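You operate a simulated robot arm through the tools that you are given. There is no shell and no other tool. Be economical: measure what you need, move in short steps, check, and stop when the job is done.

You are at the controls of a simulated two-armed robot. One attempt, no reset.

## Task
Take the blue lamp from the 6 V LAMPS drawer and test it.
Fine: grey parts tester at the lamp's printed volts; green rack tray if GOOD, red if FAULTY; drawer shut, dial OFF.
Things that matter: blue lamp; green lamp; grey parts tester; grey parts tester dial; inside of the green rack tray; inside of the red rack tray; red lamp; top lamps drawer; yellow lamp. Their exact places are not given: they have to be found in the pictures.

Only the result counts: the job must be done as asked and must still hold three seconds after the hand-in. Knocking over, shifting, dropping, spilling or breaking anything else fails it.

## Robot
Two 7-joint arms with fingered hands on one trunk, on a base that drives. Base frame: it is fixed to the floor where the robot stands at the start and does not move with it; the origin is under the middle of the robot, x ahead of it, y to its left, z up. Units: mm, rad, N and s.
The left shoulder is at the start at [55, 158, 1118], the right one opposite. With the tool pointing down near the work surface each hand reaches from about 420 to 840 mm from the robot's upright axis, wherever it stands, measured 20 degrees to its own side. Places, roughly: grey parts tester dial [300, 700, 1000]; inside of the green rack tray [-200, 1300, 900]; inside of the red rack tray [-300, 1500, 900]; top lamps drawer [700, 100, 900]. Payload 4 kg a hand.
The tool frame of a hand sits at the grasp point between the pads (the TCP): z along the fingers, y along the line on which they close. The tips reach 30 mm beyond it. The gripper opens to 104 mm. The gripper's body begins 35 mm behind the TCP. The gripper is a hand of 4 fingers: y runs from the thumb to the fingers, the wrist lies at [-15, -104, -178] in the tool frame, and closing takes about 1.5 s.
Orientation is that of the tool frame in the base frame, as a unit quaternion [x, y, z, w]. With the fingers straight down and the wrist toward the robot, the tool's x, y and z point along [0, 1, 0], [1, 0, 0] and [0, 0, -1] of the base frame.

## Interface
- The arms move only by the tool servo_tool. It takes "left_increments", "right_increments" or both (then of equal length, played together; a hand with none holds still); each is a list of rows, each a list of 7 numbers: the shift along the tool's x, y, z in mm, then the turn, a rotation vector about the tool's x, y, z in rad, then the gripper command, from -1 (shut) to 1 (fully open), values between in proportion. In form: [[tx, ty, tz, wx, wy, wz, gripper], ...]. A call has 1 to 8 rows; each row is the pose to reach, as a shift and turn from the pose commanded when the call began, along the tool's axes at that moment. A row lasts 0.2 s, in which the tool goes at most 50 mm and 0.15 rad; a call with a longer step from one row to the next is refused whole, and so is a gripper value outside its range. Where a pose cannot be reached the arm comes as near as it can. A force on the tool above 80 N (or 10 N above the force at the start of the call, whichever is more), or a blocked arm, ends the call early, and 0.2 s more pass. The fingers move at their own pace (about 45 mm/s each) and stop on an object; they squeeze with about 28 N. The grip force told is the motor's: it shows also when the fingers shut on nothing. Time passes only in rows, and 0.2 s behind the last, so rows that repeat a pose let the fingers close. It gives the time, the measured TCP pose, the force on the tool (base axes), the opening and the grip force at its end, in the units of the frame above (readings bear some noise), with the torque about the TCP (base axes, N m) and any sound that the robot's microphone picked up.
- Cameras (640 x 400 px; columns grow to the right, rows downward): "scene" is now at [127.4, 51.3, 1326.6]; the picture's right is [0.54, -0.84, -0.01], its down [-0.18, -0.11, -0.98] and it looks along [0.82, 0.53, -0.21] (base axes); focal length 214 px, centre (320, 200). "left" rides on the left gripper at [-61, -92, -130] in its tool frame; the picture's right is [-0.81, -0.28, 0.52], its down [0.53, -0.71, 0.46] and it looks along [0.24, 0.64, 0.72] (tool axes); focal length 275 px, centre (320, 200). "right" rides on the right gripper at [61, -92, -130] in its tool frame; the picture's right is [-0.81, 0.28, -0.52], its down [-0.53, -0.71, 0.46] and it looks along [-0.24, 0.64, 0.72] (tool axes); focal length 275 px, centre (320, 200).
- capture(camera): a new picture of that camera. The clock stands still meanwhile.
- move_column(by): slides the trunk up (or, below 0, down) by that many mm; the arms and the scene camera ride with it, the base frame stays. It gives what a move gives, with no picture.
- roll_base(legs): drives the robot by 1 to 6 legs, each [ahead, turn to the left] in mm and rad, along the robot's own axes; the way and the turn of a leg run together, so that a leg with both is an arc; at most 1500 mm and 3.142 rad a leg. The arms and the cameras ride along, it lands a little off, and it stops where it bumps. It gives what a move gives.
- grasp_type(shape, hand): the hand has 4 fingers and takes this shape, open, in about a second: jaw (thumb against the fingers, like two jaws); tri (thumb and two fingers); tip (a fingertip pinch); poke (one finger out to press); point (the index stretched); flat (the hand flat); cup (the hand cupped); fist (a fist). The gripper value then closes the fingers along that shape, each until it touches; the sizes above hold for jaw. It gives what a move gives, with no picture.
- pan_tilt(pan, tilt): turns the head with the scene camera to pan (to the left, within 1.396 rad either way) and tilt (down, from -0.506 to 1.204), counted from straight ahead of the robot. It gives what a move gives.
- measure_at(camera, pixels): for up to 12 pixels [column, row] of the newest picture of that camera ("zoom" is the newest enlarged one), the place [x, y, z] in the base frame of the surface seen there, good to about 2 mm. The clock stands still meanwhile.
- zoom(camera, box): a new picture of the part [left, top, right, bottom] of that camera's present view, enlarged. The clock stands still meanwhile.
- close_job(): hands the job in; it is judged then, once.

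Go step by step. Measure first, check grasps and placings, and put right what went wrong. The budget is 80 turns and 78 pictures, counting those below and the enlarged ones. Unless the task says otherwise, let go and move clear before handing in, and close with one line.

The tools are called after "Call:" as a command line: name --argument value ..., lists and objects as JSON in quotes. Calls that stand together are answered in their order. servo_tool: Moves the arms, as the interface text tells. Its arguments: {"type":"object","properties":{"left_increments":{"type":"array","items":{"type":"array","items":{"type":"number"}}},"right_increments":{"type":"array","items":{"type":"array","items":{"type":"number"}}}},"required":[]} The other tools are called the same way: move_column (by) slides the trunk up or down; grasp_type (shape, hand) gives the hand a shape; roll_base (legs) drives the base; pan_tilt (pan, tilt) turns the head that bears the scene camera; capture (camera) takes a picture; measure_at (camera, pixels) gives the place of the surface under pixels of a picture; zoom (camera, box) takes an enlarged picture of a part of a camera's view; close_job () hands the job in.

At the start:

```text
time_s: 0.0
left_tool_pos: [252.4, 375.2, 1342.5]
left_tcp_rot: [0.706, 0.708, 0.0, 0.0]
left_wrist_force: [0.9, 0.2, 0.3]
left_moment: [-0.07, -0.03, -0.03]
left_opening: 103.4
left_finger_force: 0.0
left_shape: jaw
right_tool_pos: [311.8, 40.0, 1341.9]
right_tcp_rot: [0.706, 0.708, 0.001, -0.001]
right_wrist_force: [-0.3, -0.6, 0.2]
right_moment: [0.0, 0.03, -0.01]
right_opening: 103.6
right_finger_force: 0.0
right_shape: jaw
trunk travel left (down, up): [-325.0, 182.0]
robot x, y, heading: [1.1, -4.7, -0.003]
head pan, tilt: [0.574, 0.201]
```

scene: 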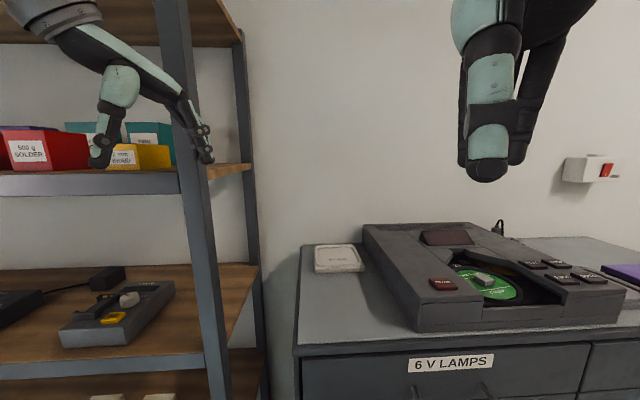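
right: 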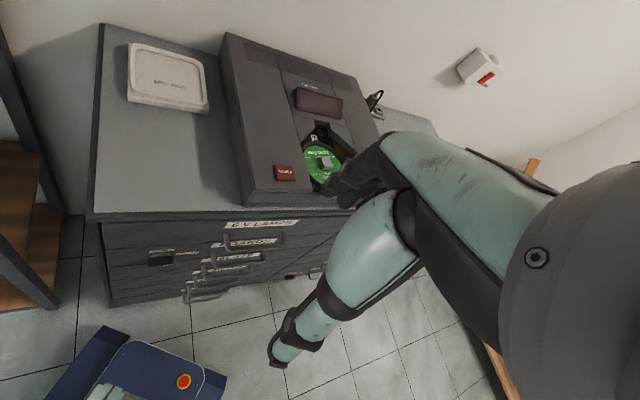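
left: 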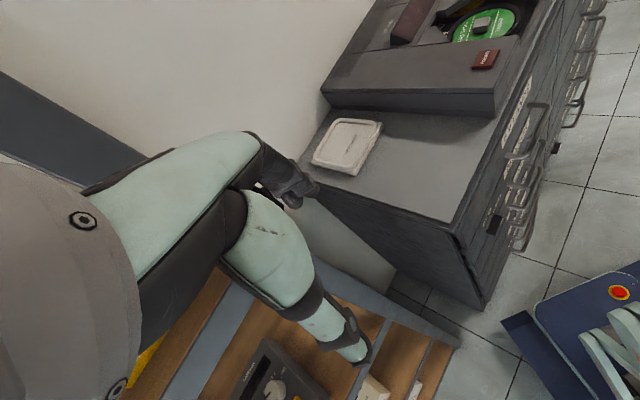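

The scene shows the 6 V LAMPS drawer label near (450,363) and a grey tester on the shelf near (120,310). I'll look around at both more closely.

Call:
zoom --camera "scene" --box '[0, 240, 260, 400]'

Call:
measure_at --camera "scene" --pixels '[[450, 363], [130, 300], [62, 340], [175, 285], [112, 318], [220, 360], [480, 395], [305, 365], [585, 350], [298, 345]]'

Call:
pan_tilt --pan 0.1 --tilt 0.8

Call:
capture --camera "scene"

Call:
pan_tilt --pan 1.39 --tilt 0.6

Call:
capture --camera "scene"

```text
2.46 times, centred on (130, 320) of scene
```

zoom: 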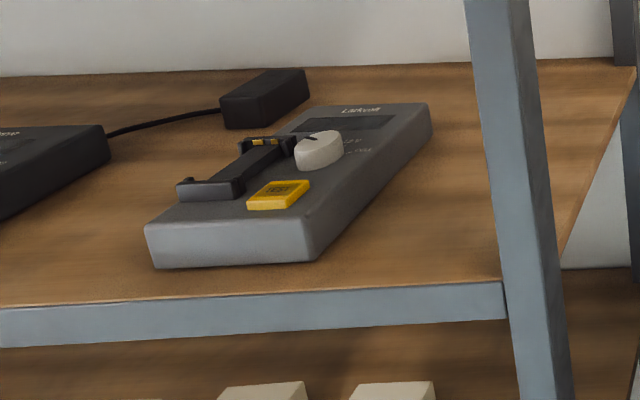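

```text
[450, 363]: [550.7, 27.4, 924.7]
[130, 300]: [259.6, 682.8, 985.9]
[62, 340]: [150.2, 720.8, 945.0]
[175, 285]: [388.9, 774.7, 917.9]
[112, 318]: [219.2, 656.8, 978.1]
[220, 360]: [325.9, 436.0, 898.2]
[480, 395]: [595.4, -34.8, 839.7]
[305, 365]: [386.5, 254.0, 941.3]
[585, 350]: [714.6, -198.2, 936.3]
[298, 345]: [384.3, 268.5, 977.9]
```

```text
time_s: 1.0
left_tool_pos: [236.6, 376.8, 1346.9]
left_tcp_rot: [0.706, 0.708, 0.005, 0.005]
left_wrist_force: [0.6, 0.0, 0.1]
left_moment: [-0.02, -0.01, -0.02]
left_opening: 103.9
left_finger_force: 0.0
left_shape: jaw
right_tool_pos: [294.9, 40.4, 1347.6]
right_tcp_rot: [0.707, 0.707, 0.005, 0.003]
right_wrist_force: [-0.8, 0.2, -0.1]
right_moment: [-0.02, 0.04, -0.02]
right_opening: 104.1
right_finger_force: 0.1
right_shape: jaw
trunk travel left (down, up): [-325.0, 182.0]
robot x, y, heading: [-0.1, 0.3, -0.002]
head pan, tilt: [0.099, 0.799]
```

```text
73 pictures are left
```

scene: 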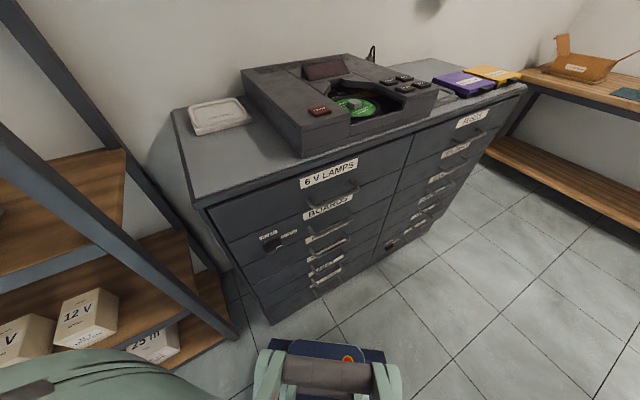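

```text
time_s: 2.5
left_tool_pos: [236.2, 376.8, 1347.0]
left_tcp_rot: [0.706, 0.708, 0.005, 0.004]
left_wrist_force: [-0.4, -0.3, 0.4]
left_moment: [-0.05, 0.0, 0.03]
left_opening: 103.9
left_finger_force: 0.1
left_shape: jaw
right_tool_pos: [296.4, 39.8, 1347.0]
right_tcp_rot: [0.707, 0.707, 0.004, 0.003]
right_wrist_force: [-0.8, -0.1, -0.4]
right_moment: [-0.03, 0.03, 0.01]
right_opening: 104.0
right_finger_force: 0.0
right_shape: jaw
trunk travel left (down, up): [-325.0, 182.0]
robot x, y, heading: [0.5, 0.9, 0.0]
head pan, tilt: [1.389, 0.6]
```

```text
72 pictures are left
```

scene: 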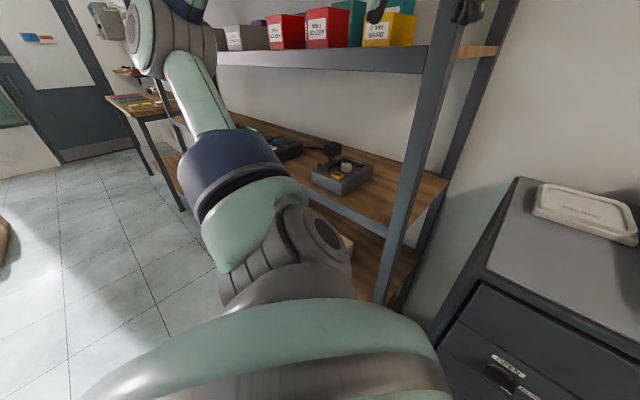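

The scene view places the cabinet front plane between (386,254) and (714,-198), turned about 0.63 rad. I'll look closely at the handle of the top drawer.

Call:
pan_tilt --pan 0.1 --tilt 0.8

Call:
zoom --camera "scene" --box '[200, 100, 440, 250]'

Call:
measure_at --camera "scene" --pixels '[[330, 172], [332, 202], [352, 192], [342, 203], [358, 185], [210, 208], [408, 138], [330, 210], [380, 240], [228, 240]]'

```text
time_s: 3.9
left_tool_pos: [237.4, 376.3, 1346.4]
left_tcp_rot: [0.707, 0.707, 0.005, 0.005]
left_wrist_force: [-0.5, -0.5, -0.5]
left_moment: [-0.02, -0.03, 0.0]
left_opening: 104.0
left_finger_force: 0.2
left_shape: jaw
right_tool_pos: [295.6, 41.4, 1348.2]
right_tcp_rot: [0.707, 0.707, 0.005, 0.003]
right_wrist_force: [-0.1, 0.5, 0.7]
right_moment: [0.01, -0.02, -0.01]
right_opening: 104.0
right_finger_force: 0.1
right_shape: jaw
trunk travel left (down, up): [-325.0, 182.0]
robot x, y, heading: [-0.8, 0.2, 0.004]
head pan, tilt: [0.099, 0.799]
```

```text
2.67 times, centred on (320, 175) of scene
```

zoom: 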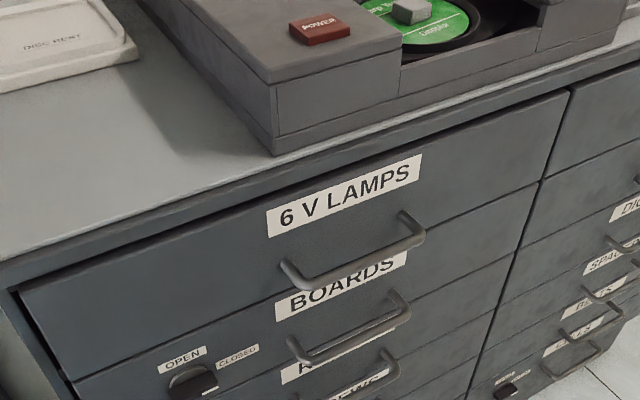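

```text
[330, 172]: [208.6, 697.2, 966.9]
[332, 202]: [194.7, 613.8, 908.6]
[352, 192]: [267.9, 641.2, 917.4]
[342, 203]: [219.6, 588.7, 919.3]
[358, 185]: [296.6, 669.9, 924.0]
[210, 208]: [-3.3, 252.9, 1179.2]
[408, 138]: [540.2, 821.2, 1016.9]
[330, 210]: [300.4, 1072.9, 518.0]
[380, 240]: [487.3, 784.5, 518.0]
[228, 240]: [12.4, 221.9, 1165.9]
```

The zoom shows the top drawer's bow handle (350,260 in zoom) and an OPEN/CLOSED latch below left (190,380). I'll measure both on the zoom.

Call:
measure_at --camera "zoom" --pixels '[[291, 275], [350, 263], [418, 232], [404, 214], [285, 264], [340, 240], [192, 380], [25, 290], [560, 100], [300, 160], [350, 200], [80, 375]]'

Call:
zoom --camera "scene" --box '[240, 215, 320, 265]'

```text
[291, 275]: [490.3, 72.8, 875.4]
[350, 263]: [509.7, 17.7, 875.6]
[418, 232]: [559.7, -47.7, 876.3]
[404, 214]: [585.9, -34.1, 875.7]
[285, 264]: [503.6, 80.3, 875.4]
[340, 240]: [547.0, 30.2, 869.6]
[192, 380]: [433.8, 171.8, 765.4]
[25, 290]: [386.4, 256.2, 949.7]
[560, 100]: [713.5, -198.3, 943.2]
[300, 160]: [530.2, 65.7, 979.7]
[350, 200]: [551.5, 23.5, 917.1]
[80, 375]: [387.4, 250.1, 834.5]
```

```text
8.00 times, centred on (280, 240) of scene
```

zoom: 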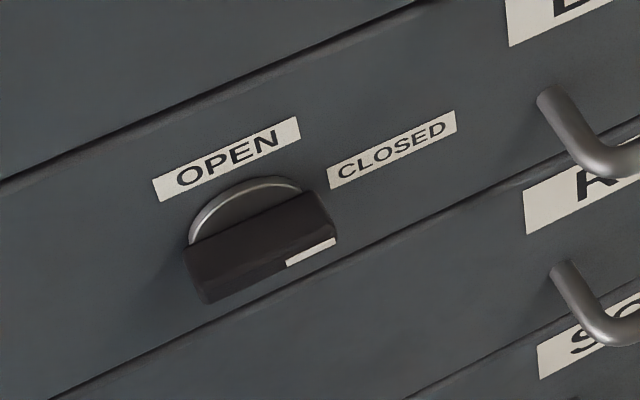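

The mark on the lock points toward CLOSED, so it must be turned to OPEN before pulling. I'll drive back and square up facing the cabinet, lock left of centre and handle right.

Call:
roll_base --legs '[[-150, 0], [0, -1.308], [308, 0], [0, 1.932]]'

Call:
pan_tilt --pan 0.0 --tilt 0.6

Call:
capture --camera "scene"

```text
time_s: 16.3
left_tool_pos: [-90.4, 146.7, 1345.8]
left_tcp_rot: [0.458, 0.889, 0.006, 0.003]
left_wrist_force: [0.5, 0.0, -0.7]
left_moment: [-0.01, -0.03, 0.0]
left_opening: 103.9
left_finger_force: 0.0
left_shape: jaw
right_tool_pos: [151.8, -92.2, 1347.3]
right_tcp_rot: [0.458, 0.889, 0.006, 0.002]
right_wrist_force: [-0.7, 0.7, -0.8]
right_moment: [-0.03, 0.01, -0.03]
right_opening: 103.7
right_finger_force: 0.1
right_shape: jaw
trunk travel left (down, up): [-325.0, 182.0]
robot x, y, heading: [-62.1, -304.6, 0.615]
head pan, tilt: [0.099, 0.799]
```

```text
time_s: 17.0
left_tool_pos: [-103.9, 138.9, 1348.2]
left_tcp_rot: [0.458, 0.889, 0.011, 0.006]
left_wrist_force: [-0.6, 0.1, -0.5]
left_moment: [-0.01, -0.01, -0.02]
left_opening: 103.9
left_finger_force: 0.0
left_shape: jaw
right_tool_pos: [138.8, -99.6, 1350.5]
right_tcp_rot: [0.458, 0.889, 0.011, 0.005]
right_wrist_force: [-0.6, 0.0, 0.1]
right_moment: [0.01, 0.0, 0.01]
right_opening: 104.0
right_finger_force: 0.0
right_shape: jaw
trunk travel left (down, up): [-325.0, 182.0]
robot x, y, heading: [-58.3, -307.3, 0.612]
head pan, tilt: [0.0, 0.6]
```

```text
69 pictures are left
```

scene: 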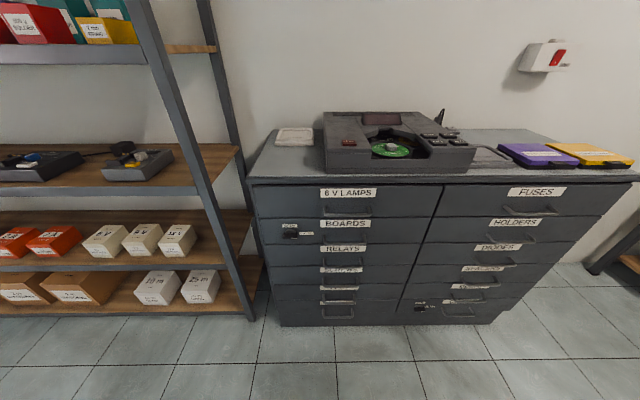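

Good square view: the lock is at (291,233), handle at (347,211). I'll zoom for exact geometry.

Call:
zoom --camera "scene" --box '[250, 180, 410, 280]'

```text
4.00 times, centred on (330, 230) of scene
```

zoom: 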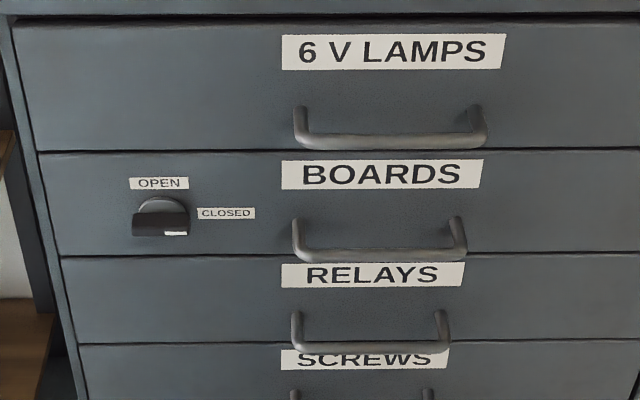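

Call:
measure_at --camera "zoom" --pixels '[[136, 222], [162, 216], [186, 222], [160, 230], [160, 203], [176, 234], [300, 140], [390, 142], [480, 140], [160, 183], [225, 213], [230, 235]]'

```text
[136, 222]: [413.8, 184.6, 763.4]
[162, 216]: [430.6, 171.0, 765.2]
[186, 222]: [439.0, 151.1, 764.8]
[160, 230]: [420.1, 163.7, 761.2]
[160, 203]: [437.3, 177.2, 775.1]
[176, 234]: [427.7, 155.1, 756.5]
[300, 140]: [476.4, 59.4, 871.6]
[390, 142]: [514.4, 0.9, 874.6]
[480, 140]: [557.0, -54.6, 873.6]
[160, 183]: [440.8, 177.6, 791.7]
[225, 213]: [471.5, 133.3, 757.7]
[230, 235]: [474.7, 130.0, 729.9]
```

The lock centre is about (u=113, z=758) with a 42 mm bar protruding 25 mm; handle bar at z≈870. I'll lower the trunk and bring both hands horizontal toward the cabinet.

Call:
move_column --by -260

Call:
servo_tool --left_increments '[[-35, 0, 30, -0.15, 0, 0, 1], [-70, 0, 60, -0.3, 0, 0, 1], [-105, 0, 90, -0.45, 0, 0, 1], [-140, 0, 120, -0.6, 0, 0, 1], [-175, 0, 150, -0.75, 0, 0, 1], [-210, 0, 180, -0.9, 0, 0, 1], [-245, 0, 210, -1.05, 0, 0, 1], [-280, 0, 240, -1.2, 0, 0, 1]]' --right_increments '[[-18, 0, 15, -0.15, 0, 0, 1], [-36, 0, 30, -0.3, 0, 0, 1], [-54, 0, 45, -0.45, 0, 0, 1], [-72, 0, 60, -0.6, 0, 0, 1], [-90, 0, 75, -0.75, 0, 0, 1], [-108, 0, 90, -0.9, 0, 0, 1], [-126, 0, 105, -1.05, 0, 0, 1], [-144, 0, 120, -1.2, 0, 0, 1]]'

```text
time_s: 19.7
left_tool_pos: [-103.3, 137.7, 1087.8]
left_tcp_rot: [0.458, 0.889, 0.011, 0.006]
left_wrist_force: [-0.1, 0.7, -0.4]
left_moment: [0.0, -0.01, 0.04]
left_opening: 104.0
left_finger_force: 0.0
left_shape: jaw
right_tool_pos: [139.5, -102.0, 1090.9]
right_tcp_rot: [0.459, 0.888, 0.011, 0.006]
right_wrist_force: [-0.1, 0.8, -0.2]
right_moment: [0.0, 0.01, -0.02]
right_opening: 104.0
right_finger_force: 0.1
right_shape: jaw
trunk travel left (down, up): [-65.0, 442.0]
robot x, y, heading: [-62.3, -304.6, 0.619]
head pan, tilt: [0.0, 0.6]
```

```text
time_s: 20.9
left_tool_pos: [-11.3, -2.9, 1067.6]
left_tcp_rot: [0.425, 0.824, 0.338, 0.159]
left_wrist_force: [-58.3, 110.6, -18.9]
left_moment: [-0.17, -3.62, -20.24]
left_opening: 103.7
left_finger_force: 0.1
left_shape: jaw
left hand out of reach, approached as far as the arm can: row 3, 4, 5, 6
right_tool_pos: [195.5, -158.8, 1076.6]
right_tcp_rot: [0.51, 0.79, 0.331, 0.077]
right_wrist_force: [-1.4, 0.7, 0.9]
right_moment: [-0.04, -0.02, 0.0]
right_opening: 103.9
right_finger_force: 0.1
right_shape: jaw
right hand out of reach, approached as far as the arm can: row 6
trunk travel left (down, up): [-65.0, 442.0]
robot x, y, heading: [-61.0, -304.0, 0.616]
head pan, tilt: [0.0, 0.6]
stopped in row 6 (right hand): the arm was blocked; the commanded pose is now the measured one
```

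The left hand reads a 125 N force — the hands likely touched near the body. I'll look.

Call:
pan_tilt --pan 0.0 --tilt 1.0

Call:
capture --camera "scene"

Call:
capture --camera "left"

```text
time_s: 21.8
left_tool_pos: [-8.3, 0.4, 1066.0]
left_tcp_rot: [0.423, 0.827, 0.333, 0.16]
left_wrist_force: [-42.5, 131.1, -15.6]
left_moment: [-1.68, -2.78, -19.63]
left_opening: 104.0
left_finger_force: 0.0
left_shape: jaw
right_tool_pos: [201.6, -156.8, 1071.8]
right_tcp_rot: [0.514, 0.791, 0.323, 0.08]
right_wrist_force: [1.1, -0.1, -0.2]
right_moment: [0.01, -0.04, -0.03]
right_opening: 103.9
right_finger_force: 0.0
right_shape: jaw
trunk travel left (down, up): [-65.0, 442.0]
robot x, y, heading: [-59.4, -302.0, 0.619]
head pan, tilt: [0.0, 1.0]
```

```text
67 pictures are left
```

scene: 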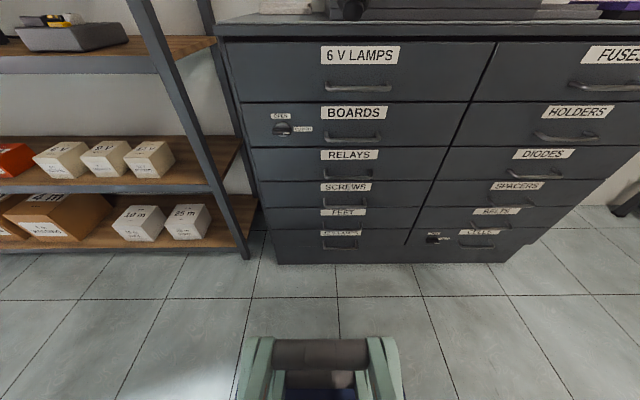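

```text
66 pictures are left
```

left: 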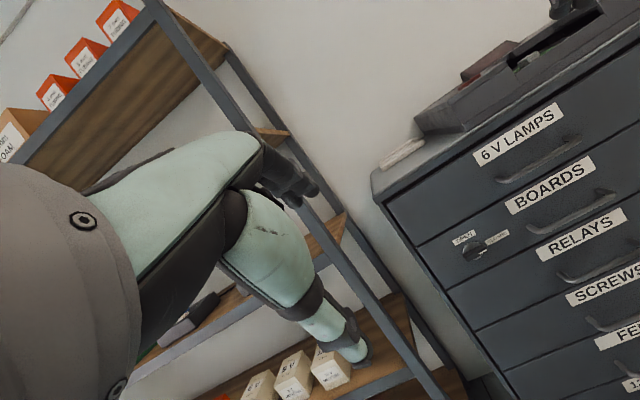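

The hands are not in view, so the left wrist is probably jammed against the trunk. I'll back it out leftward and forward, and push the right one forward too.

Call:
servo_tool --left_increments '[[30, 10, 10, 0, 0, 0, 1], [55, 30, 28, 0, 0, 0, 1], [70, 60, 56, 0, 0, 0, 1], [80, 90, 84, 0, 0, 0, 1], [80, 120, 112, 0, 0, 0, 1], [80, 150, 140, 0, 0, 0, 1], [80, 180, 168, 0, 0, 0, 1]]' --right_increments '[[0, 0, 0, 0, 0, 0, 1], [-10, 20, 20, 0, 0, 0, 1], [-20, 40, 40, 0, 0, 0, 1], [-30, 60, 60, 0, 0, 0, 1], [-40, 80, 80, 0, 0, 0, 1], [-50, 100, 100, 0, 0, 0, 1], [-60, 120, 120, 0, 0, 0, 1]]'

```text
time_s: 23.4
left_tool_pos: [144.0, 203.1, 1072.4]
left_tcp_rot: [0.426, 0.824, 0.337, 0.16]
left_wrist_force: [0.0, 0.2, -0.6]
left_moment: [0.01, 0.01, 0.01]
left_opening: 104.0
left_finger_force: 0.1
left_shape: jaw
right_tool_pos: [366.7, -121.5, 1042.4]
right_tcp_rot: [0.5, 0.795, 0.333, 0.085]
right_wrist_force: [-0.3, -0.5, -0.5]
right_moment: [0.04, 0.01, 0.0]
right_opening: 103.7
right_finger_force: 0.1
right_shape: jaw
trunk travel left (down, up): [-65.0, 442.0]
robot x, y, heading: [-60.9, -302.3, 0.622]
head pan, tilt: [0.0, 1.0]
```

Free again. Now I'll take the left hand down and level toward the lock.

Call:
servo_tool --left_increments '[[-18, -14, 26, -0.1, 0, 0, 1], [-37, -28, 52, -0.2, 0, 0, 1], [-56, -42, 78, -0.31, 0, 0, 1], [-75, -56, 104, -0.41, 0, 0, 1], [-94, -70, 130, -0.51, 0, 0, 1], [-112, -84, 156, -0.61, 0, 0, 1], [-131, -98, 182, -0.72, 0, 0, 1], [-150, -112, 208, -0.82, 0, 0, 1]]'

```text
time_s: 25.2
left_tool_pos: [276.7, 125.7, 846.6]
left_tcp_rot: [0.326, 0.62, 0.639, 0.318]
left_wrist_force: [0.2, -0.4, 0.8]
left_moment: [-0.02, -0.01, -0.01]
left_opening: 104.2
left_finger_force: 0.0
left_shape: jaw
left hand out of reach, approached as far as the arm can: row 4, 5, 8
right_tool_pos: [367.2, -124.2, 1043.2]
right_tcp_rot: [0.501, 0.794, 0.334, 0.085]
right_wrist_force: [-0.7, 0.0, -0.7]
right_moment: [0.01, 0.01, 0.02]
right_opening: 104.1
right_finger_force: 0.0
right_shape: jaw
trunk travel left (down, up): [-65.0, 442.0]
robot x, y, heading: [-60.9, -300.4, 0.618]
head pan, tilt: [0.0, 1.0]
```

The left tool is level and square (z axis along the cabinet normal). Moving in front of the lock.

Call:
servo_tool --left_increments '[[-13, -22, 15, 0, 0, 0, 1], [-26, -44, 30, 0, 0, 0, 1], [-40, -66, 45, 0, 0, 0, 1], [-53, -88, 60, 0, 0, 0, 1], [-53, -88, 75, 0, 0, 0, 1]]'

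Call:
capture --camera "left"

Call:
capture --camera "scene"

```text
time_s: 26.4
left_tool_pos: [273.3, 157.0, 823.6]
left_tcp_rot: [0.326, 0.621, 0.638, 0.318]
left_wrist_force: [0.2, -0.4, 0.0]
left_moment: [0.02, -0.01, 0.0]
left_opening: 104.0
left_finger_force: 0.1
left_shape: jaw
left hand out of reach, approached as far as the arm can: row 1, 2, 3, 4, 5
right_tool_pos: [366.3, -123.7, 1043.2]
right_tcp_rot: [0.501, 0.794, 0.335, 0.086]
right_wrist_force: [0.4, 0.1, -0.1]
right_moment: [-0.01, -0.01, 0.02]
right_opening: 104.0
right_finger_force: 0.0
right_shape: jaw
trunk travel left (down, up): [-65.0, 442.0]
robot x, y, heading: [-59.6, -303.5, 0.62]
head pan, tilt: [0.0, 1.0]
```

```text
65 pictures are left
```

left: 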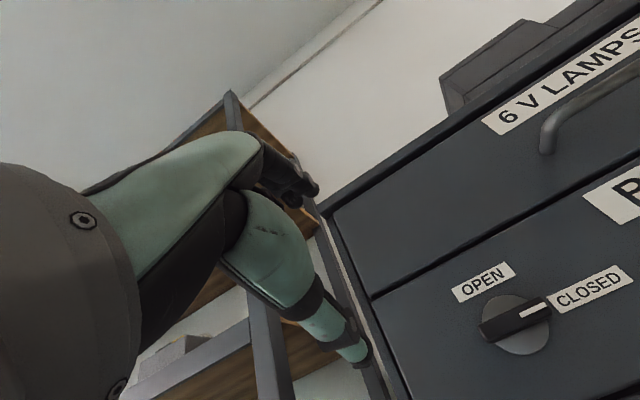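

```text
64 pictures are left
```

scene: 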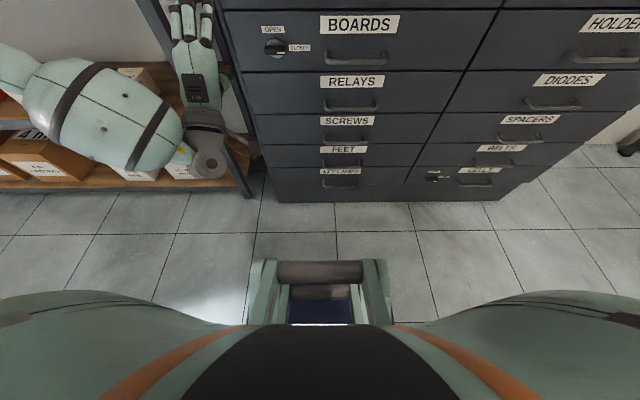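

The elbow is folded out sideways – too close for a level reach. I'll back the base off 150 mm and retry.

Call:
roll_base --legs '[[-150, 0.004]]'

Call:
servo_tool --left_increments '[[-10, -15, 40, 0, 0, 0, 1], [-20, -30, 80, 0, 0, 0, 1], [-30, -40, 110, 0, 0, 0, 1], [-40, -50, 140, 0, 0, 0, 1], [-50, -60, 170, 0, 0, 0, 1], [-60, -66, 200, 0, 0, 0, 1]]'

```text
time_s: 27.8
left_tool_pos: [154.0, 74.4, 825.8]
left_tcp_rot: [0.326, 0.622, 0.638, 0.317]
left_wrist_force: [1.1, -0.6, 0.4]
left_moment: [0.02, 0.02, 0.01]
left_opening: 103.7
left_finger_force: 0.0
left_shape: jaw
right_tool_pos: [247.6, -204.2, 1043.7]
right_tcp_rot: [0.498, 0.796, 0.334, 0.084]
right_wrist_force: [-0.4, -0.7, 0.0]
right_moment: [0.03, -0.02, 0.0]
right_opening: 103.8
right_finger_force: 0.0
right_shape: jaw
trunk travel left (down, up): [-65.0, 442.0]
robot x, y, heading: [-174.9, -388.2, 0.627]
head pan, tilt: [0.0, 1.0]
```

```text
time_s: 29.2
left_tool_pos: [237.0, 161.7, 857.3]
left_tcp_rot: [0.325, 0.618, 0.641, 0.318]
left_wrist_force: [-0.4, -0.2, -0.2]
left_moment: [0.0, 0.02, 0.02]
left_opening: 104.0
left_finger_force: 0.0
left_shape: jaw
left hand out of reach, approached as far as the arm can: row 1, 2, 3, 4, 5, 6
right_tool_pos: [238.8, -211.0, 1048.0]
right_tcp_rot: [0.498, 0.793, 0.34, 0.087]
right_wrist_force: [0.2, 0.5, 0.7]
right_moment: [-0.02, 0.01, -0.01]
right_opening: 104.2
right_finger_force: 0.1
right_shape: jaw
trunk travel left (down, up): [-65.0, 442.0]
robot x, y, heading: [-179.0, -385.5, 0.631]
head pan, tilt: [0.0, 1.0]
```

A level approach hits a joint limit. Instead I'll push the lock's left end downward with closed fingers tilted ~63° from vertical, which is natural for the arm; moving to a pre-position.

Call:
servo_tool --left_increments '[[-14, -4, 12, 0.08, 0, 0, 0], [-28, -8, 24, 0.16, 0, 0, -1], [-42, -12, 36, 0.24, 0, 0, -1], [-56, -16, 48, 0.32, 0, 0, -1], [-70, -22, 66, 0.4, 0, 0, -1], [-84, -27, 83, 0.47, 0, 0, -1], [-84, -27, 83, 0.47, 0, 0, -1]]'

Call:
capture --camera "left"

Call:
capture --camera "scene"

```text
time_s: 30.8
left_tool_pos: [307.6, 158.1, 853.4]
left_tcp_rot: [0.389, 0.751, 0.48, 0.234]
left_wrist_force: [-0.4, 1.8, -0.4]
left_moment: [0.01, 0.0, 0.01]
left_opening: 0.0
left_finger_force: 24.4
left_shape: jaw
left hand out of reach, approached as far as the arm can: row 1, 2, 3, 4, 5, 6, 7
right_tool_pos: [239.1, -213.9, 1048.6]
right_tcp_rot: [0.497, 0.793, 0.34, 0.087]
right_wrist_force: [-0.8, 0.7, -0.7]
right_moment: [0.01, -0.02, -0.01]
right_opening: 104.2
right_finger_force: 0.1
right_shape: jaw
trunk travel left (down, up): [-65.0, 442.0]
robot x, y, heading: [-175.2, -386.1, 0.627]
head pan, tilt: [0.0, 1.0]
```

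```text
63 pictures are left
```

left: 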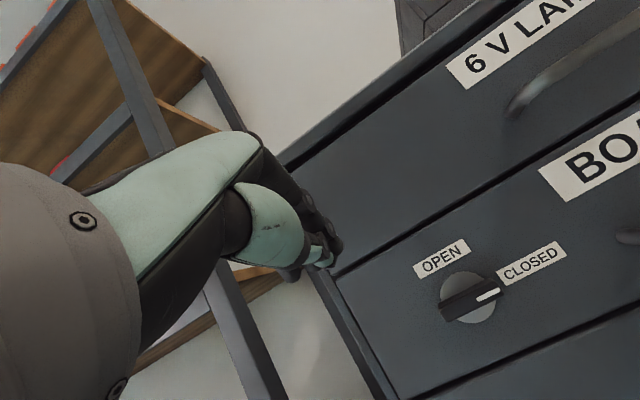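

```text
62 pictures are left
```

scene: 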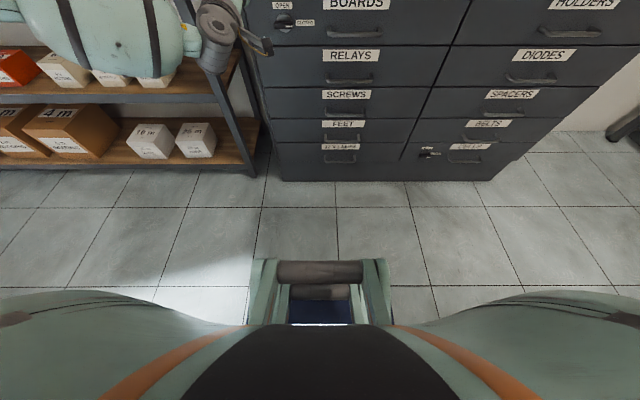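

The arm is folded with the elbow out because the shoulder is low. I'll raise the trunk so the arm can come straight from above, then lower the hand to the lock.

Call:
move_column --by 230

Call:
servo_tool --left_increments '[[-12, -35, 15, 0, 0, 0, -1], [-24, -70, 30, 0, 0, 0, -1], [-36, -105, 45, 0, 0, 0, -1], [-48, -140, 60, 0, 0, 0, -1], [-60, -175, 75, 0, 0, 0, -1], [-72, -205, 90, 0, 0, 0, -1]]'

Call:
pan_tilt --pan 0.3 --tilt 0.7

Call:
capture --camera "scene"

```text
time_s: 33.2
left_tool_pos: [309.2, 159.0, 1083.2]
left_tcp_rot: [0.39, 0.75, 0.48, 0.235]
left_wrist_force: [-0.1, 0.6, 0.4]
left_moment: [-0.03, -0.02, 0.0]
left_opening: 0.1
left_finger_force: 28.2
left_shape: jaw
right_tool_pos: [239.6, -210.7, 1279.7]
right_tcp_rot: [0.498, 0.793, 0.34, 0.088]
right_wrist_force: [-0.6, -0.7, 1.0]
right_moment: [0.01, -0.03, 0.0]
right_opening: 104.0
right_finger_force: 0.1
right_shape: jaw
trunk travel left (down, up): [-295.0, 212.0]
robot x, y, heading: [-175.3, -387.2, 0.631]
head pan, tilt: [0.0, 1.0]
```

```text
time_s: 34.6
left_tool_pos: [230.3, 143.3, 980.9]
left_tcp_rot: [0.389, 0.75, 0.48, 0.234]
left_wrist_force: [0.1, -0.9, 0.2]
left_moment: [-0.01, 0.01, 0.0]
left_opening: 0.0
left_finger_force: 28.2
left_shape: jaw
left hand out of reach, approached as far as the arm can: row 1, 2, 3, 4, 5, 6
right_tool_pos: [239.3, -212.1, 1279.3]
right_tcp_rot: [0.497, 0.794, 0.339, 0.087]
right_wrist_force: [0.3, -0.5, -0.2]
right_moment: [-0.01, -0.04, -0.02]
right_opening: 104.0
right_finger_force: 0.0
right_shape: jaw
trunk travel left (down, up): [-295.0, 212.0]
robot x, y, heading: [-173.5, -388.4, 0.63]
head pan, tilt: [0.0, 1.0]
```

```text
time_s: 35.4
left_tool_pos: [231.9, 144.4, 981.7]
left_tcp_rot: [0.39, 0.751, 0.48, 0.234]
left_wrist_force: [-0.6, -0.2, 0.0]
left_moment: [-0.04, -0.02, -0.01]
left_opening: 0.0
left_finger_force: 27.8
left_shape: jaw
right_tool_pos: [239.8, -211.8, 1279.4]
right_tcp_rot: [0.498, 0.793, 0.339, 0.087]
right_wrist_force: [0.3, 0.6, -0.3]
right_moment: [0.05, -0.02, 0.01]
right_opening: 104.4
right_finger_force: 0.0
right_shape: jaw
trunk travel left (down, up): [-295.0, 212.0]
robot x, y, heading: [-178.1, -386.5, 0.629]
head pan, tilt: [0.3, 0.7]
```

```text
61 pictures are left
```

scene: 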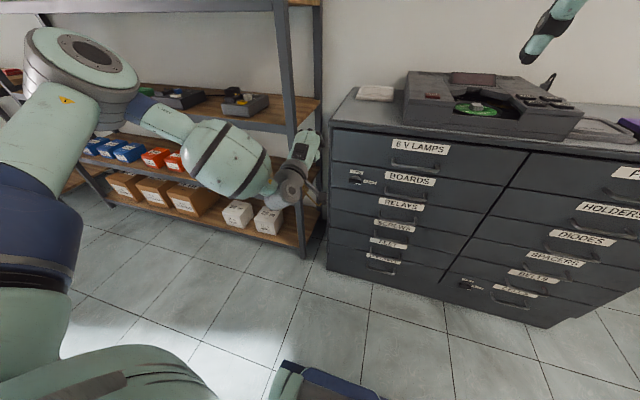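

The left wrist is at its sideways limit when pointing square. I'll yaw the tool ~0.5 rad to the right (coming in from the left) while moving toward the lock.

Call:
servo_tool --left_increments '[[-3, -5, 8, 0, -0.1, 0.048, -1], [-8, -10, 20, 0, -0.2, 0.095, -1], [-14, -20, 40, 0, -0.3, 0.143, -1], [-22, -34, 64, 0, -0.38, 0.18, -1], [-30, -48, 88, 0, -0.45, 0.216, -1], [-39, -62, 112, 0, -0.45, 0.216, -1], [-48, -76, 136, 0, -0.45, 0.216, -1], [-57, -91, 162, 0, -0.45, 0.216, -1]]'

```text
time_s: 37.2
left_tool_pos: [253.8, 156.7, 951.7]
left_tcp_rot: [0.565, 0.634, 0.403, 0.342]
left_wrist_force: [-0.3, -0.6, -0.3]
left_moment: [0.01, -0.02, 0.02]
left_opening: 0.0
left_finger_force: 27.3
left_shape: jaw
left hand out of reach, approached as far as the arm can: row 3, 4, 5, 6, 7, 8
right_tool_pos: [238.3, -211.8, 1279.2]
right_tcp_rot: [0.497, 0.793, 0.34, 0.087]
right_wrist_force: [0.2, 0.6, -0.7]
right_moment: [0.0, 0.0, -0.02]
right_opening: 104.1
right_finger_force: 0.0
right_shape: jaw
trunk travel left (down, up): [-295.0, 212.0]
robot x, y, heading: [-178.0, -385.4, 0.625]
head pan, tilt: [0.3, 0.7]
```

Orientation is fine but the position stays limited to the arm's outer side; the lock must lie ~20° left of the robot. I'll shift the base 200 mm to the right.

Call:
roll_base --legs '[[0, -1.571], [200, 0], [0, 1.569]]'

Call:
servo_tool --left_increments '[[10, -15, 20, 0.04, 0.1, -0.048, -1], [20, -30, 40, 0.08, 0.2, -0.095, -1], [30, -45, 60, 0.12, 0.3, -0.143, -1], [40, -60, 80, 0.16, 0.38, -0.18, -1], [50, -75, 100, 0.2, 0.45, -0.216, -1], [60, -90, 115, 0.2, 0.45, -0.216, -1], [70, -105, 130, 0.2, 0.45, -0.216, -1], [80, -120, 145, 0.2, 0.45, -0.216, -1]]'

Call:
capture --camera "scene"

```text
time_s: 37.9
left_tool_pos: [233.5, 143.0, 968.7]
left_tcp_rot: [0.563, 0.627, 0.413, 0.345]
left_wrist_force: [-0.6, 0.2, 0.1]
left_moment: [0.01, 0.01, 0.02]
left_opening: 0.4
left_finger_force: 28.4
left_shape: jaw
right_tool_pos: [212.3, -231.9, 1290.7]
right_tcp_rot: [0.495, 0.79, 0.351, 0.092]
right_wrist_force: [0.5, 0.5, -0.9]
right_moment: [0.01, 0.0, 0.01]
right_opening: 103.7
right_finger_force: 0.0
right_shape: jaw
trunk travel left (down, up): [-295.0, 212.0]
robot x, y, heading: [-178.2, -388.1, 0.629]
head pan, tilt: [0.3, 0.7]
stopped in leg 1: the robot was blocked; the commanded pose is now the measured one
```

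```text
time_s: 39.7
left_tool_pos: [220.1, 231.0, 917.5]
left_tcp_rot: [0.418, 0.783, 0.424, 0.182]
left_wrist_force: [-1.0, 0.6, -0.1]
left_moment: [0.01, 0.0, -0.01]
left_opening: 0.2
left_finger_force: 28.1
left_shape: jaw
left hand out of reach, approached as far as the arm can: row 2, 3, 4, 5, 6, 7, 8
right_tool_pos: [214.0, -229.6, 1288.7]
right_tcp_rot: [0.495, 0.79, 0.35, 0.093]
right_wrist_force: [0.4, 0.4, 0.6]
right_moment: [-0.01, 0.03, -0.03]
right_opening: 104.0
right_finger_force: 0.0
right_shape: jaw
trunk travel left (down, up): [-295.0, 212.0]
robot x, y, heading: [-177.1, -388.1, 0.627]
head pan, tilt: [0.3, 0.7]
```

```text
60 pictures are left
```

scene: 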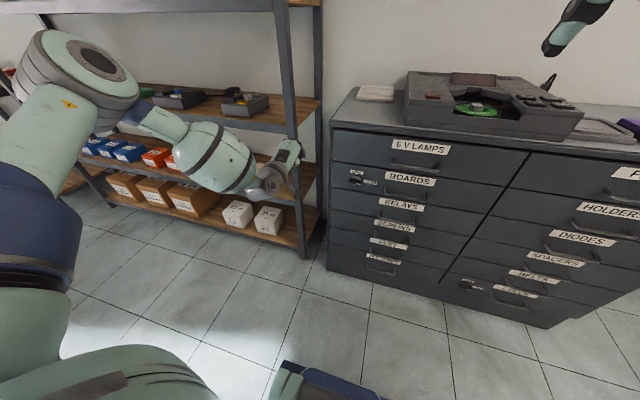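

The turn was blocked at once; something is beside the robot. I'll look right and left.

Call:
pan_tilt --pan -1.39 --tilt 0.7

Call:
capture --camera "scene"

Call:
pan_tilt --pan 1.39 --tilt 0.7

Call:
capture --camera "scene"

```text
time_s: 41.4
left_tool_pos: [220.1, 229.2, 916.9]
left_tcp_rot: [0.418, 0.783, 0.424, 0.181]
left_wrist_force: [1.3, 0.4, 0.9]
left_moment: [-0.02, -0.04, -0.01]
left_opening: 0.0
left_finger_force: 28.3
left_shape: jaw
right_tool_pos: [213.9, -230.9, 1290.2]
right_tcp_rot: [0.494, 0.79, 0.351, 0.093]
right_wrist_force: [-0.9, -0.2, 0.4]
right_moment: [0.02, 0.03, -0.02]
right_opening: 103.9
right_finger_force: 0.1
right_shape: jaw
trunk travel left (down, up): [-295.0, 212.0]
robot x, y, heading: [-178.8, -385.2, 0.626]
head pan, tilt: [-1.389, 0.7]
```

```text
59 pictures are left
```

scene: 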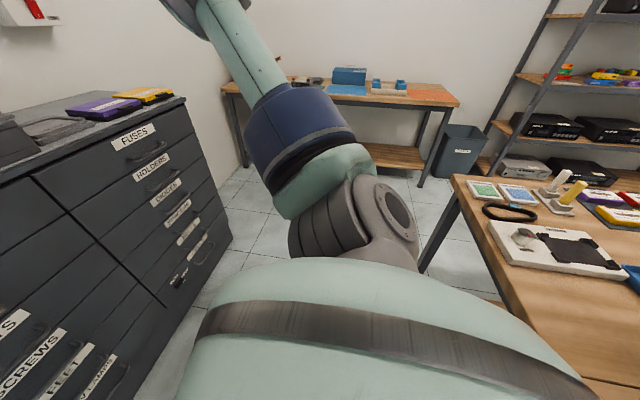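

```text
time_s: 43.8
left_tool_pos: [220.6, 229.1, 917.6]
left_tcp_rot: [0.418, 0.782, 0.424, 0.182]
left_wrist_force: [0.8, 0.1, 1.0]
left_moment: [-0.03, 0.0, 0.0]
left_opening: 0.1
left_finger_force: 28.0
left_shape: jaw
right_tool_pos: [213.7, -229.4, 1289.2]
right_tcp_rot: [0.495, 0.79, 0.35, 0.093]
right_wrist_force: [-0.4, 0.7, -0.1]
right_moment: [-0.02, -0.02, 0.0]
right_opening: 104.2
right_finger_force: 0.2
right_shape: jaw
trunk travel left (down, up): [-295.0, 212.0]
robot x, y, heading: [-175.6, -388.2, 0.627]
head pan, tilt: [1.389, 0.7]
```

```text
58 pictures are left
```

scene: 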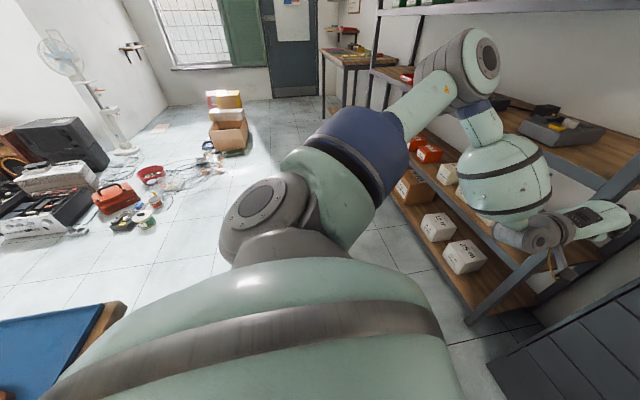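

A bench is right behind the robot, and the left elbow is near the shelf. I'll measure elbow and shelf distances before moving.

Call:
measure_at --camera "scene" --pixels '[[480, 50], [440, 80], [505, 60], [480, 125], [400, 95], [520, 240], [575, 130], [510, 175], [545, 240], [470, 300]]'

```text
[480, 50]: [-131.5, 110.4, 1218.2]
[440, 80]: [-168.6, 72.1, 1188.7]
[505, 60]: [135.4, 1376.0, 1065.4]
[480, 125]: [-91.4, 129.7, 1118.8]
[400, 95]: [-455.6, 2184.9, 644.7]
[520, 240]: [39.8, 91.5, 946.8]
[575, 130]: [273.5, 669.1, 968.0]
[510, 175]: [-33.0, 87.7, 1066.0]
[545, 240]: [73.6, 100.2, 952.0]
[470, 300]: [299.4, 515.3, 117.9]
```

The elbow is well clear of the shelf. I'll retract the left hand, then drive forward 140, sidestep right 200, and square up.

Call:
servo_tool --left_increments '[[0, -18, -25, 0.08, 0, 0, -1], [0, -36, -50, 0.16, 0, 0, -1], [0, -54, -76, 0.24, 0, 0, -1], [0, -72, -102, 0.32, 0, 0, -1], [0, -90, -128, 0.4, 0, 0, -1], [0, -104, -150, 0.48, 0, 0, -1], [0, -115, -165, 0.56, 0, 0, -1], [0, -125, -180, 0.6, 0, 0, -1]]'

Call:
roll_base --legs '[[150, 0], [0, -1.571], [200, 0], [0, 1.569]]'

```text
time_s: 45.6
left_tool_pos: [44.6, 99.6, 916.6]
left_tcp_rot: [0.453, 0.873, 0.174, 0.05]
left_wrist_force: [0.5, 0.5, 0.3]
left_moment: [0.01, 0.02, -0.01]
left_opening: 0.3
left_finger_force: 28.3
left_shape: jaw
right_tool_pos: [214.2, -230.8, 1289.0]
right_tcp_rot: [0.494, 0.79, 0.35, 0.092]
right_wrist_force: [-0.2, 0.0, -0.3]
right_moment: [-0.01, -0.01, 0.02]
right_opening: 104.1
right_finger_force: 0.2
right_shape: jaw
trunk travel left (down, up): [-295.0, 212.0]
robot x, y, heading: [-180.7, -387.7, 0.626]
head pan, tilt: [1.389, 0.7]
```

```text
time_s: 57.4
left_tool_pos: [283.7, 28.0, 917.3]
left_tcp_rot: [0.455, 0.872, 0.175, 0.05]
left_wrist_force: [-0.4, -0.5, 0.4]
left_moment: [-0.01, 0.0, -0.01]
left_opening: 0.0
left_finger_force: 27.7
left_shape: jaw
right_tool_pos: [450.2, -302.4, 1289.7]
right_tcp_rot: [0.496, 0.789, 0.35, 0.094]
right_wrist_force: [-0.3, 0.4, 0.7]
right_moment: [0.02, 0.0, -0.02]
right_opening: 103.9
right_finger_force: 0.0
right_shape: jaw
trunk travel left (down, up): [-295.0, 212.0]
robot x, y, heading: [62.9, -458.7, 0.626]
head pan, tilt: [1.389, 0.7]
```

The base now stands with the lock ~296 mm left and 660 mm ahead. Lower the trunk and bring the left hand in, pitched ~0.95 rad.

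Call:
move_column --by -180

Call:
servo_tool --left_increments '[[6, 17, -8, -0.07, 0, 0, -1], [13, 34, -16, -0.15, 0, 0, -1], [19, 51, -24, -0.22, 0, 0, -1], [26, 68, -32, -0.3, 0, 0, -1], [32, 85, -40, -0.37, 0, 0, -1], [39, 102, -48, -0.45, 0, 0, -1], [45, 118, -56, -0.52, 0, 0, -1], [52, 135, -64, -0.6, 0, 0, -1]]'

Call:
capture --camera "left"

```text
time_s: 59.4
left_tool_pos: [276.4, 26.2, 741.4]
left_tcp_rot: [0.45, 0.872, 0.183, 0.053]
left_wrist_force: [-0.3, 0.6, 0.1]
left_moment: [-0.03, 0.0, 0.0]
left_opening: 0.0
left_finger_force: 28.1
left_shape: jaw
right_tool_pos: [444.5, -312.7, 1111.9]
right_tcp_rot: [0.503, 0.784, 0.351, 0.093]
right_wrist_force: [-0.2, 0.4, 0.7]
right_moment: [-0.02, 0.03, 0.03]
right_opening: 103.9
right_finger_force: 0.0
right_shape: jaw
trunk travel left (down, up): [-115.0, 392.0]
robot x, y, heading: [60.8, -461.4, 0.623]
head pan, tilt: [1.389, 0.7]
```

```text
time_s: 61.1
left_tool_pos: [333.6, 117.7, 853.0]
left_tcp_rot: [0.418, 0.779, 0.43, 0.185]
left_wrist_force: [0.3, 0.5, -0.3]
left_moment: [0.0, -0.02, 0.01]
left_opening: 0.0
left_finger_force: 27.9
left_shape: jaw
right_tool_pos: [443.7, -311.8, 1113.4]
right_tcp_rot: [0.502, 0.785, 0.351, 0.093]
right_wrist_force: [0.3, -0.3, 0.7]
right_moment: [0.02, -0.01, -0.01]
right_opening: 103.9
right_finger_force: 0.1
right_shape: jaw
trunk travel left (down, up): [-115.0, 392.0]
robot x, y, heading: [58.2, -465.2, 0.626]
head pan, tilt: [1.389, 0.7]
```

```text
57 pictures are left
```

left: 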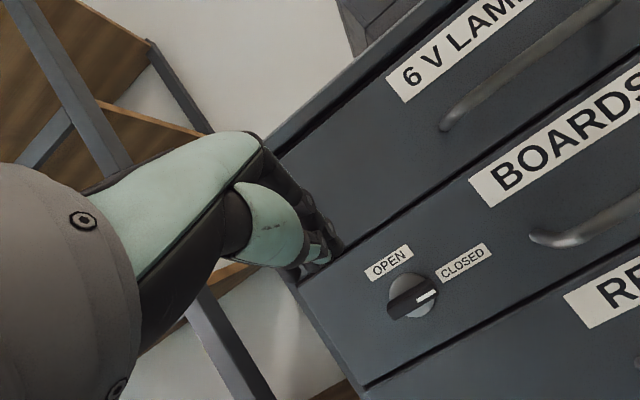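

The hand now reaches properly. Checking the lock's position from this close camera.

Call:
measure_at --camera "left" --pixels '[[392, 306], [410, 297], [428, 297], [420, 285], [405, 312], [336, 246], [328, 262]]'

```text
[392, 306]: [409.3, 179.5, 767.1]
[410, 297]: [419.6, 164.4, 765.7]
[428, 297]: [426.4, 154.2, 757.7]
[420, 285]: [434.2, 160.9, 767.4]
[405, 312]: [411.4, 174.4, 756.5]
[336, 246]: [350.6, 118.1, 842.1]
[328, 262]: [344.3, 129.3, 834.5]
```

Lock centre confirmed ≈ (u 113, z 760). I'll bring the closed fingertips in over the left end of the lock bar.

Call:
servo_tool --left_increments '[[1, 3, 24, 0, 0, 0, -1], [2, 6, 48, 0, 0, 0, -1], [3, 9, 70, 0, 0, 0, -1], [3, 10, 90, 0, 0, 0, -1]]'

Call:
capture --camera "left"

```text
time_s: 62.1
left_tool_pos: [394.9, 168.9, 810.9]
left_tcp_rot: [0.418, 0.779, 0.429, 0.186]
left_wrist_force: [-0.4, -0.1, 0.2]
left_moment: [0.0, -0.01, 0.02]
left_opening: 0.1
left_finger_force: 28.0
left_shape: jaw
right_tool_pos: [443.9, -312.0, 1111.5]
right_tcp_rot: [0.501, 0.785, 0.351, 0.094]
right_wrist_force: [0.1, -1.7, -0.8]
right_moment: [0.01, 0.01, -0.04]
right_opening: 103.7
right_finger_force: 0.1
right_shape: jaw
trunk travel left (down, up): [-115.0, 392.0]
robot x, y, heading: [61.0, -464.3, 0.623]
head pan, tilt: [1.389, 0.7]
```

```text
56 pictures are left
```

left: 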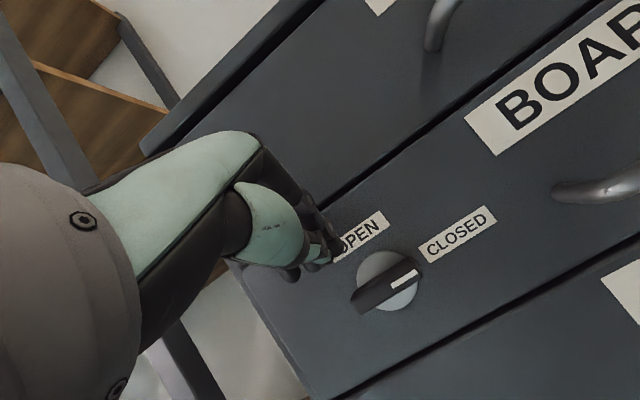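

Fingertips are just above the left end of the lock. Now push down ~42 mm in small rows.

Call:
servo_tool --left_increments '[[2, 3, 4, 0, 0, 0, -1], [2, -8, 11, 0, 0, 0, -1], [2, -15, 16, 0, 0, 0, -1], [2, -20, 19, 0, 0, 0, -1], [2, -25, 22, 0, 0, 0, -1], [2, -30, 26, 0, 0, 0, -1], [2, -33, 28, 0, 0, 0, -1]]'

Call:
capture --camera "left"

```text
time_s: 63.8
left_tool_pos: [394.8, 175.3, 769.3]
left_tcp_rot: [0.417, 0.779, 0.43, 0.186]
left_wrist_force: [-0.3, -0.5, 1.6]
left_moment: [0.0, 0.0, -0.03]
left_opening: 0.0
left_finger_force: 28.5
left_shape: jaw
right_tool_pos: [443.1, -312.6, 1113.1]
right_tcp_rot: [0.501, 0.785, 0.351, 0.094]
right_wrist_force: [0.0, -0.3, 0.1]
right_moment: [0.01, -0.02, 0.0]
right_opening: 103.9
right_finger_force: 0.0
right_shape: jaw
trunk travel left (down, up): [-115.0, 392.0]
robot x, y, heading: [61.2, -464.1, 0.624]
head pan, tilt: [1.389, 0.7]
```

```text
55 pictures are left
```

left: 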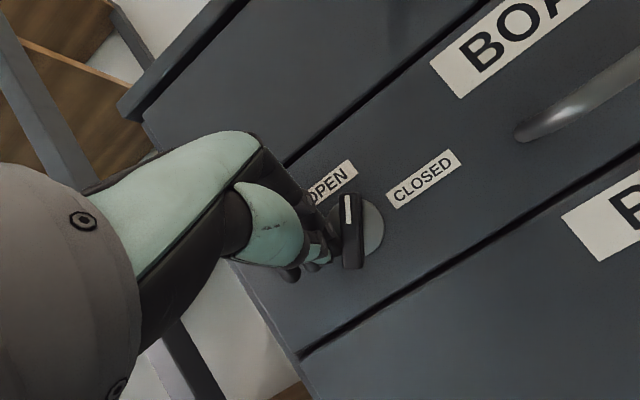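

The lock turned about 60°. I'll finish by pushing down a bit and then to the right.

Call:
servo_tool --left_increments '[[1, -6, 4, 0, 0, 0, -1], [-3, -6, 4, 0, 0, 0, -1], [-7, -6, 4, 0, 0, 0, -1], [-11, -6, 4, 0, 0, 0, -1], [-14, -6, 4, 0, 0, 0, -1]]'

Call:
capture --camera "left"

```text
time_s: 65.0
left_tool_pos: [397.3, 172.2, 760.2]
left_tcp_rot: [0.412, 0.781, 0.432, 0.185]
left_wrist_force: [-22.7, 28.4, 1.9]
left_moment: [0.02, -0.05, 0.45]
left_opening: 0.0
left_finger_force: 27.8
left_shape: jaw
right_tool_pos: [439.5, -309.8, 1113.3]
right_tcp_rot: [0.501, 0.786, 0.35, 0.096]
right_wrist_force: [-0.5, 0.7, -0.1]
right_moment: [0.02, -0.04, 0.02]
right_opening: 104.0
right_finger_force: 0.1
right_shape: jaw
trunk travel left (down, up): [-115.0, 392.0]
robot x, y, heading: [58.2, -459.1, 0.622]
head pan, tilt: [1.389, 0.7]
```

```text
54 pictures are left
```

left: 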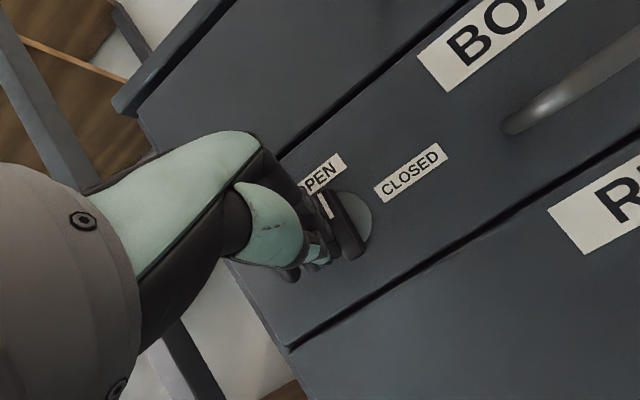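

Bar now points to OPEN against its stop (36 N). I'll back off, rise and line up with the left part of the 6 V LAMPS handle.

Call:
servo_tool --left_increments '[[10, 0, 0, 0, 0, 0, -1], [12, -17, -25, 0, 0, 0, -1], [12, -34, -50, 0, 0, 0, -1], [-16, -9, -67, 0, 0, 0, -1], [-50, 16, -84, 0, 0, 0, -0.5], [-85, 41, -101, 0, 0, 0, -0.2], [-120, 66, -118, 0, 0, 0, -0.2], [-155, 91, -135, 0, 0, 0, -0.2]]'

Call:
capture --camera "left"

```text
time_s: 66.8
left_tool_pos: [449.9, -5.3, 902.2]
left_tcp_rot: [0.419, 0.779, 0.429, 0.184]
left_wrist_force: [0.4, -0.1, 0.5]
left_moment: [0.02, -0.01, 0.0]
left_opening: 41.1
left_finger_force: 0.1
left_shape: jaw
right_tool_pos: [443.3, -313.8, 1113.5]
right_tcp_rot: [0.502, 0.785, 0.351, 0.094]
right_wrist_force: [0.2, -0.5, 0.0]
right_moment: [0.01, 0.01, 0.0]
right_opening: 104.0
right_finger_force: 0.0
right_shape: jaw
trunk travel left (down, up): [-115.0, 392.0]
robot x, y, heading: [63.3, -460.6, 0.62]
head pan, tilt: [1.389, 0.7]
```

```text
53 pictures are left
```

left: 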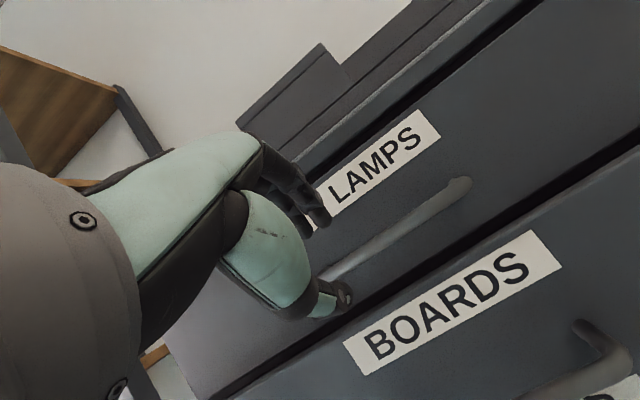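

Reached; the bar passes between the open fingers at (335,270)–(440,200). Measure the bar here.

Call:
measure_at --camera "left" --pixels '[[340, 267], [370, 243], [372, 249], [374, 255], [410, 222], [345, 290], [318, 205], [335, 305]]'

```text
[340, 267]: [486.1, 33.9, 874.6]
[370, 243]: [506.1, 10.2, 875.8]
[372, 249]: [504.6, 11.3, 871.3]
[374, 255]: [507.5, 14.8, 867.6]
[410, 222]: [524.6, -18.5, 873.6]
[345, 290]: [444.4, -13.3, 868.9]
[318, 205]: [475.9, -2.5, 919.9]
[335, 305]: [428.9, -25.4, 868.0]
```

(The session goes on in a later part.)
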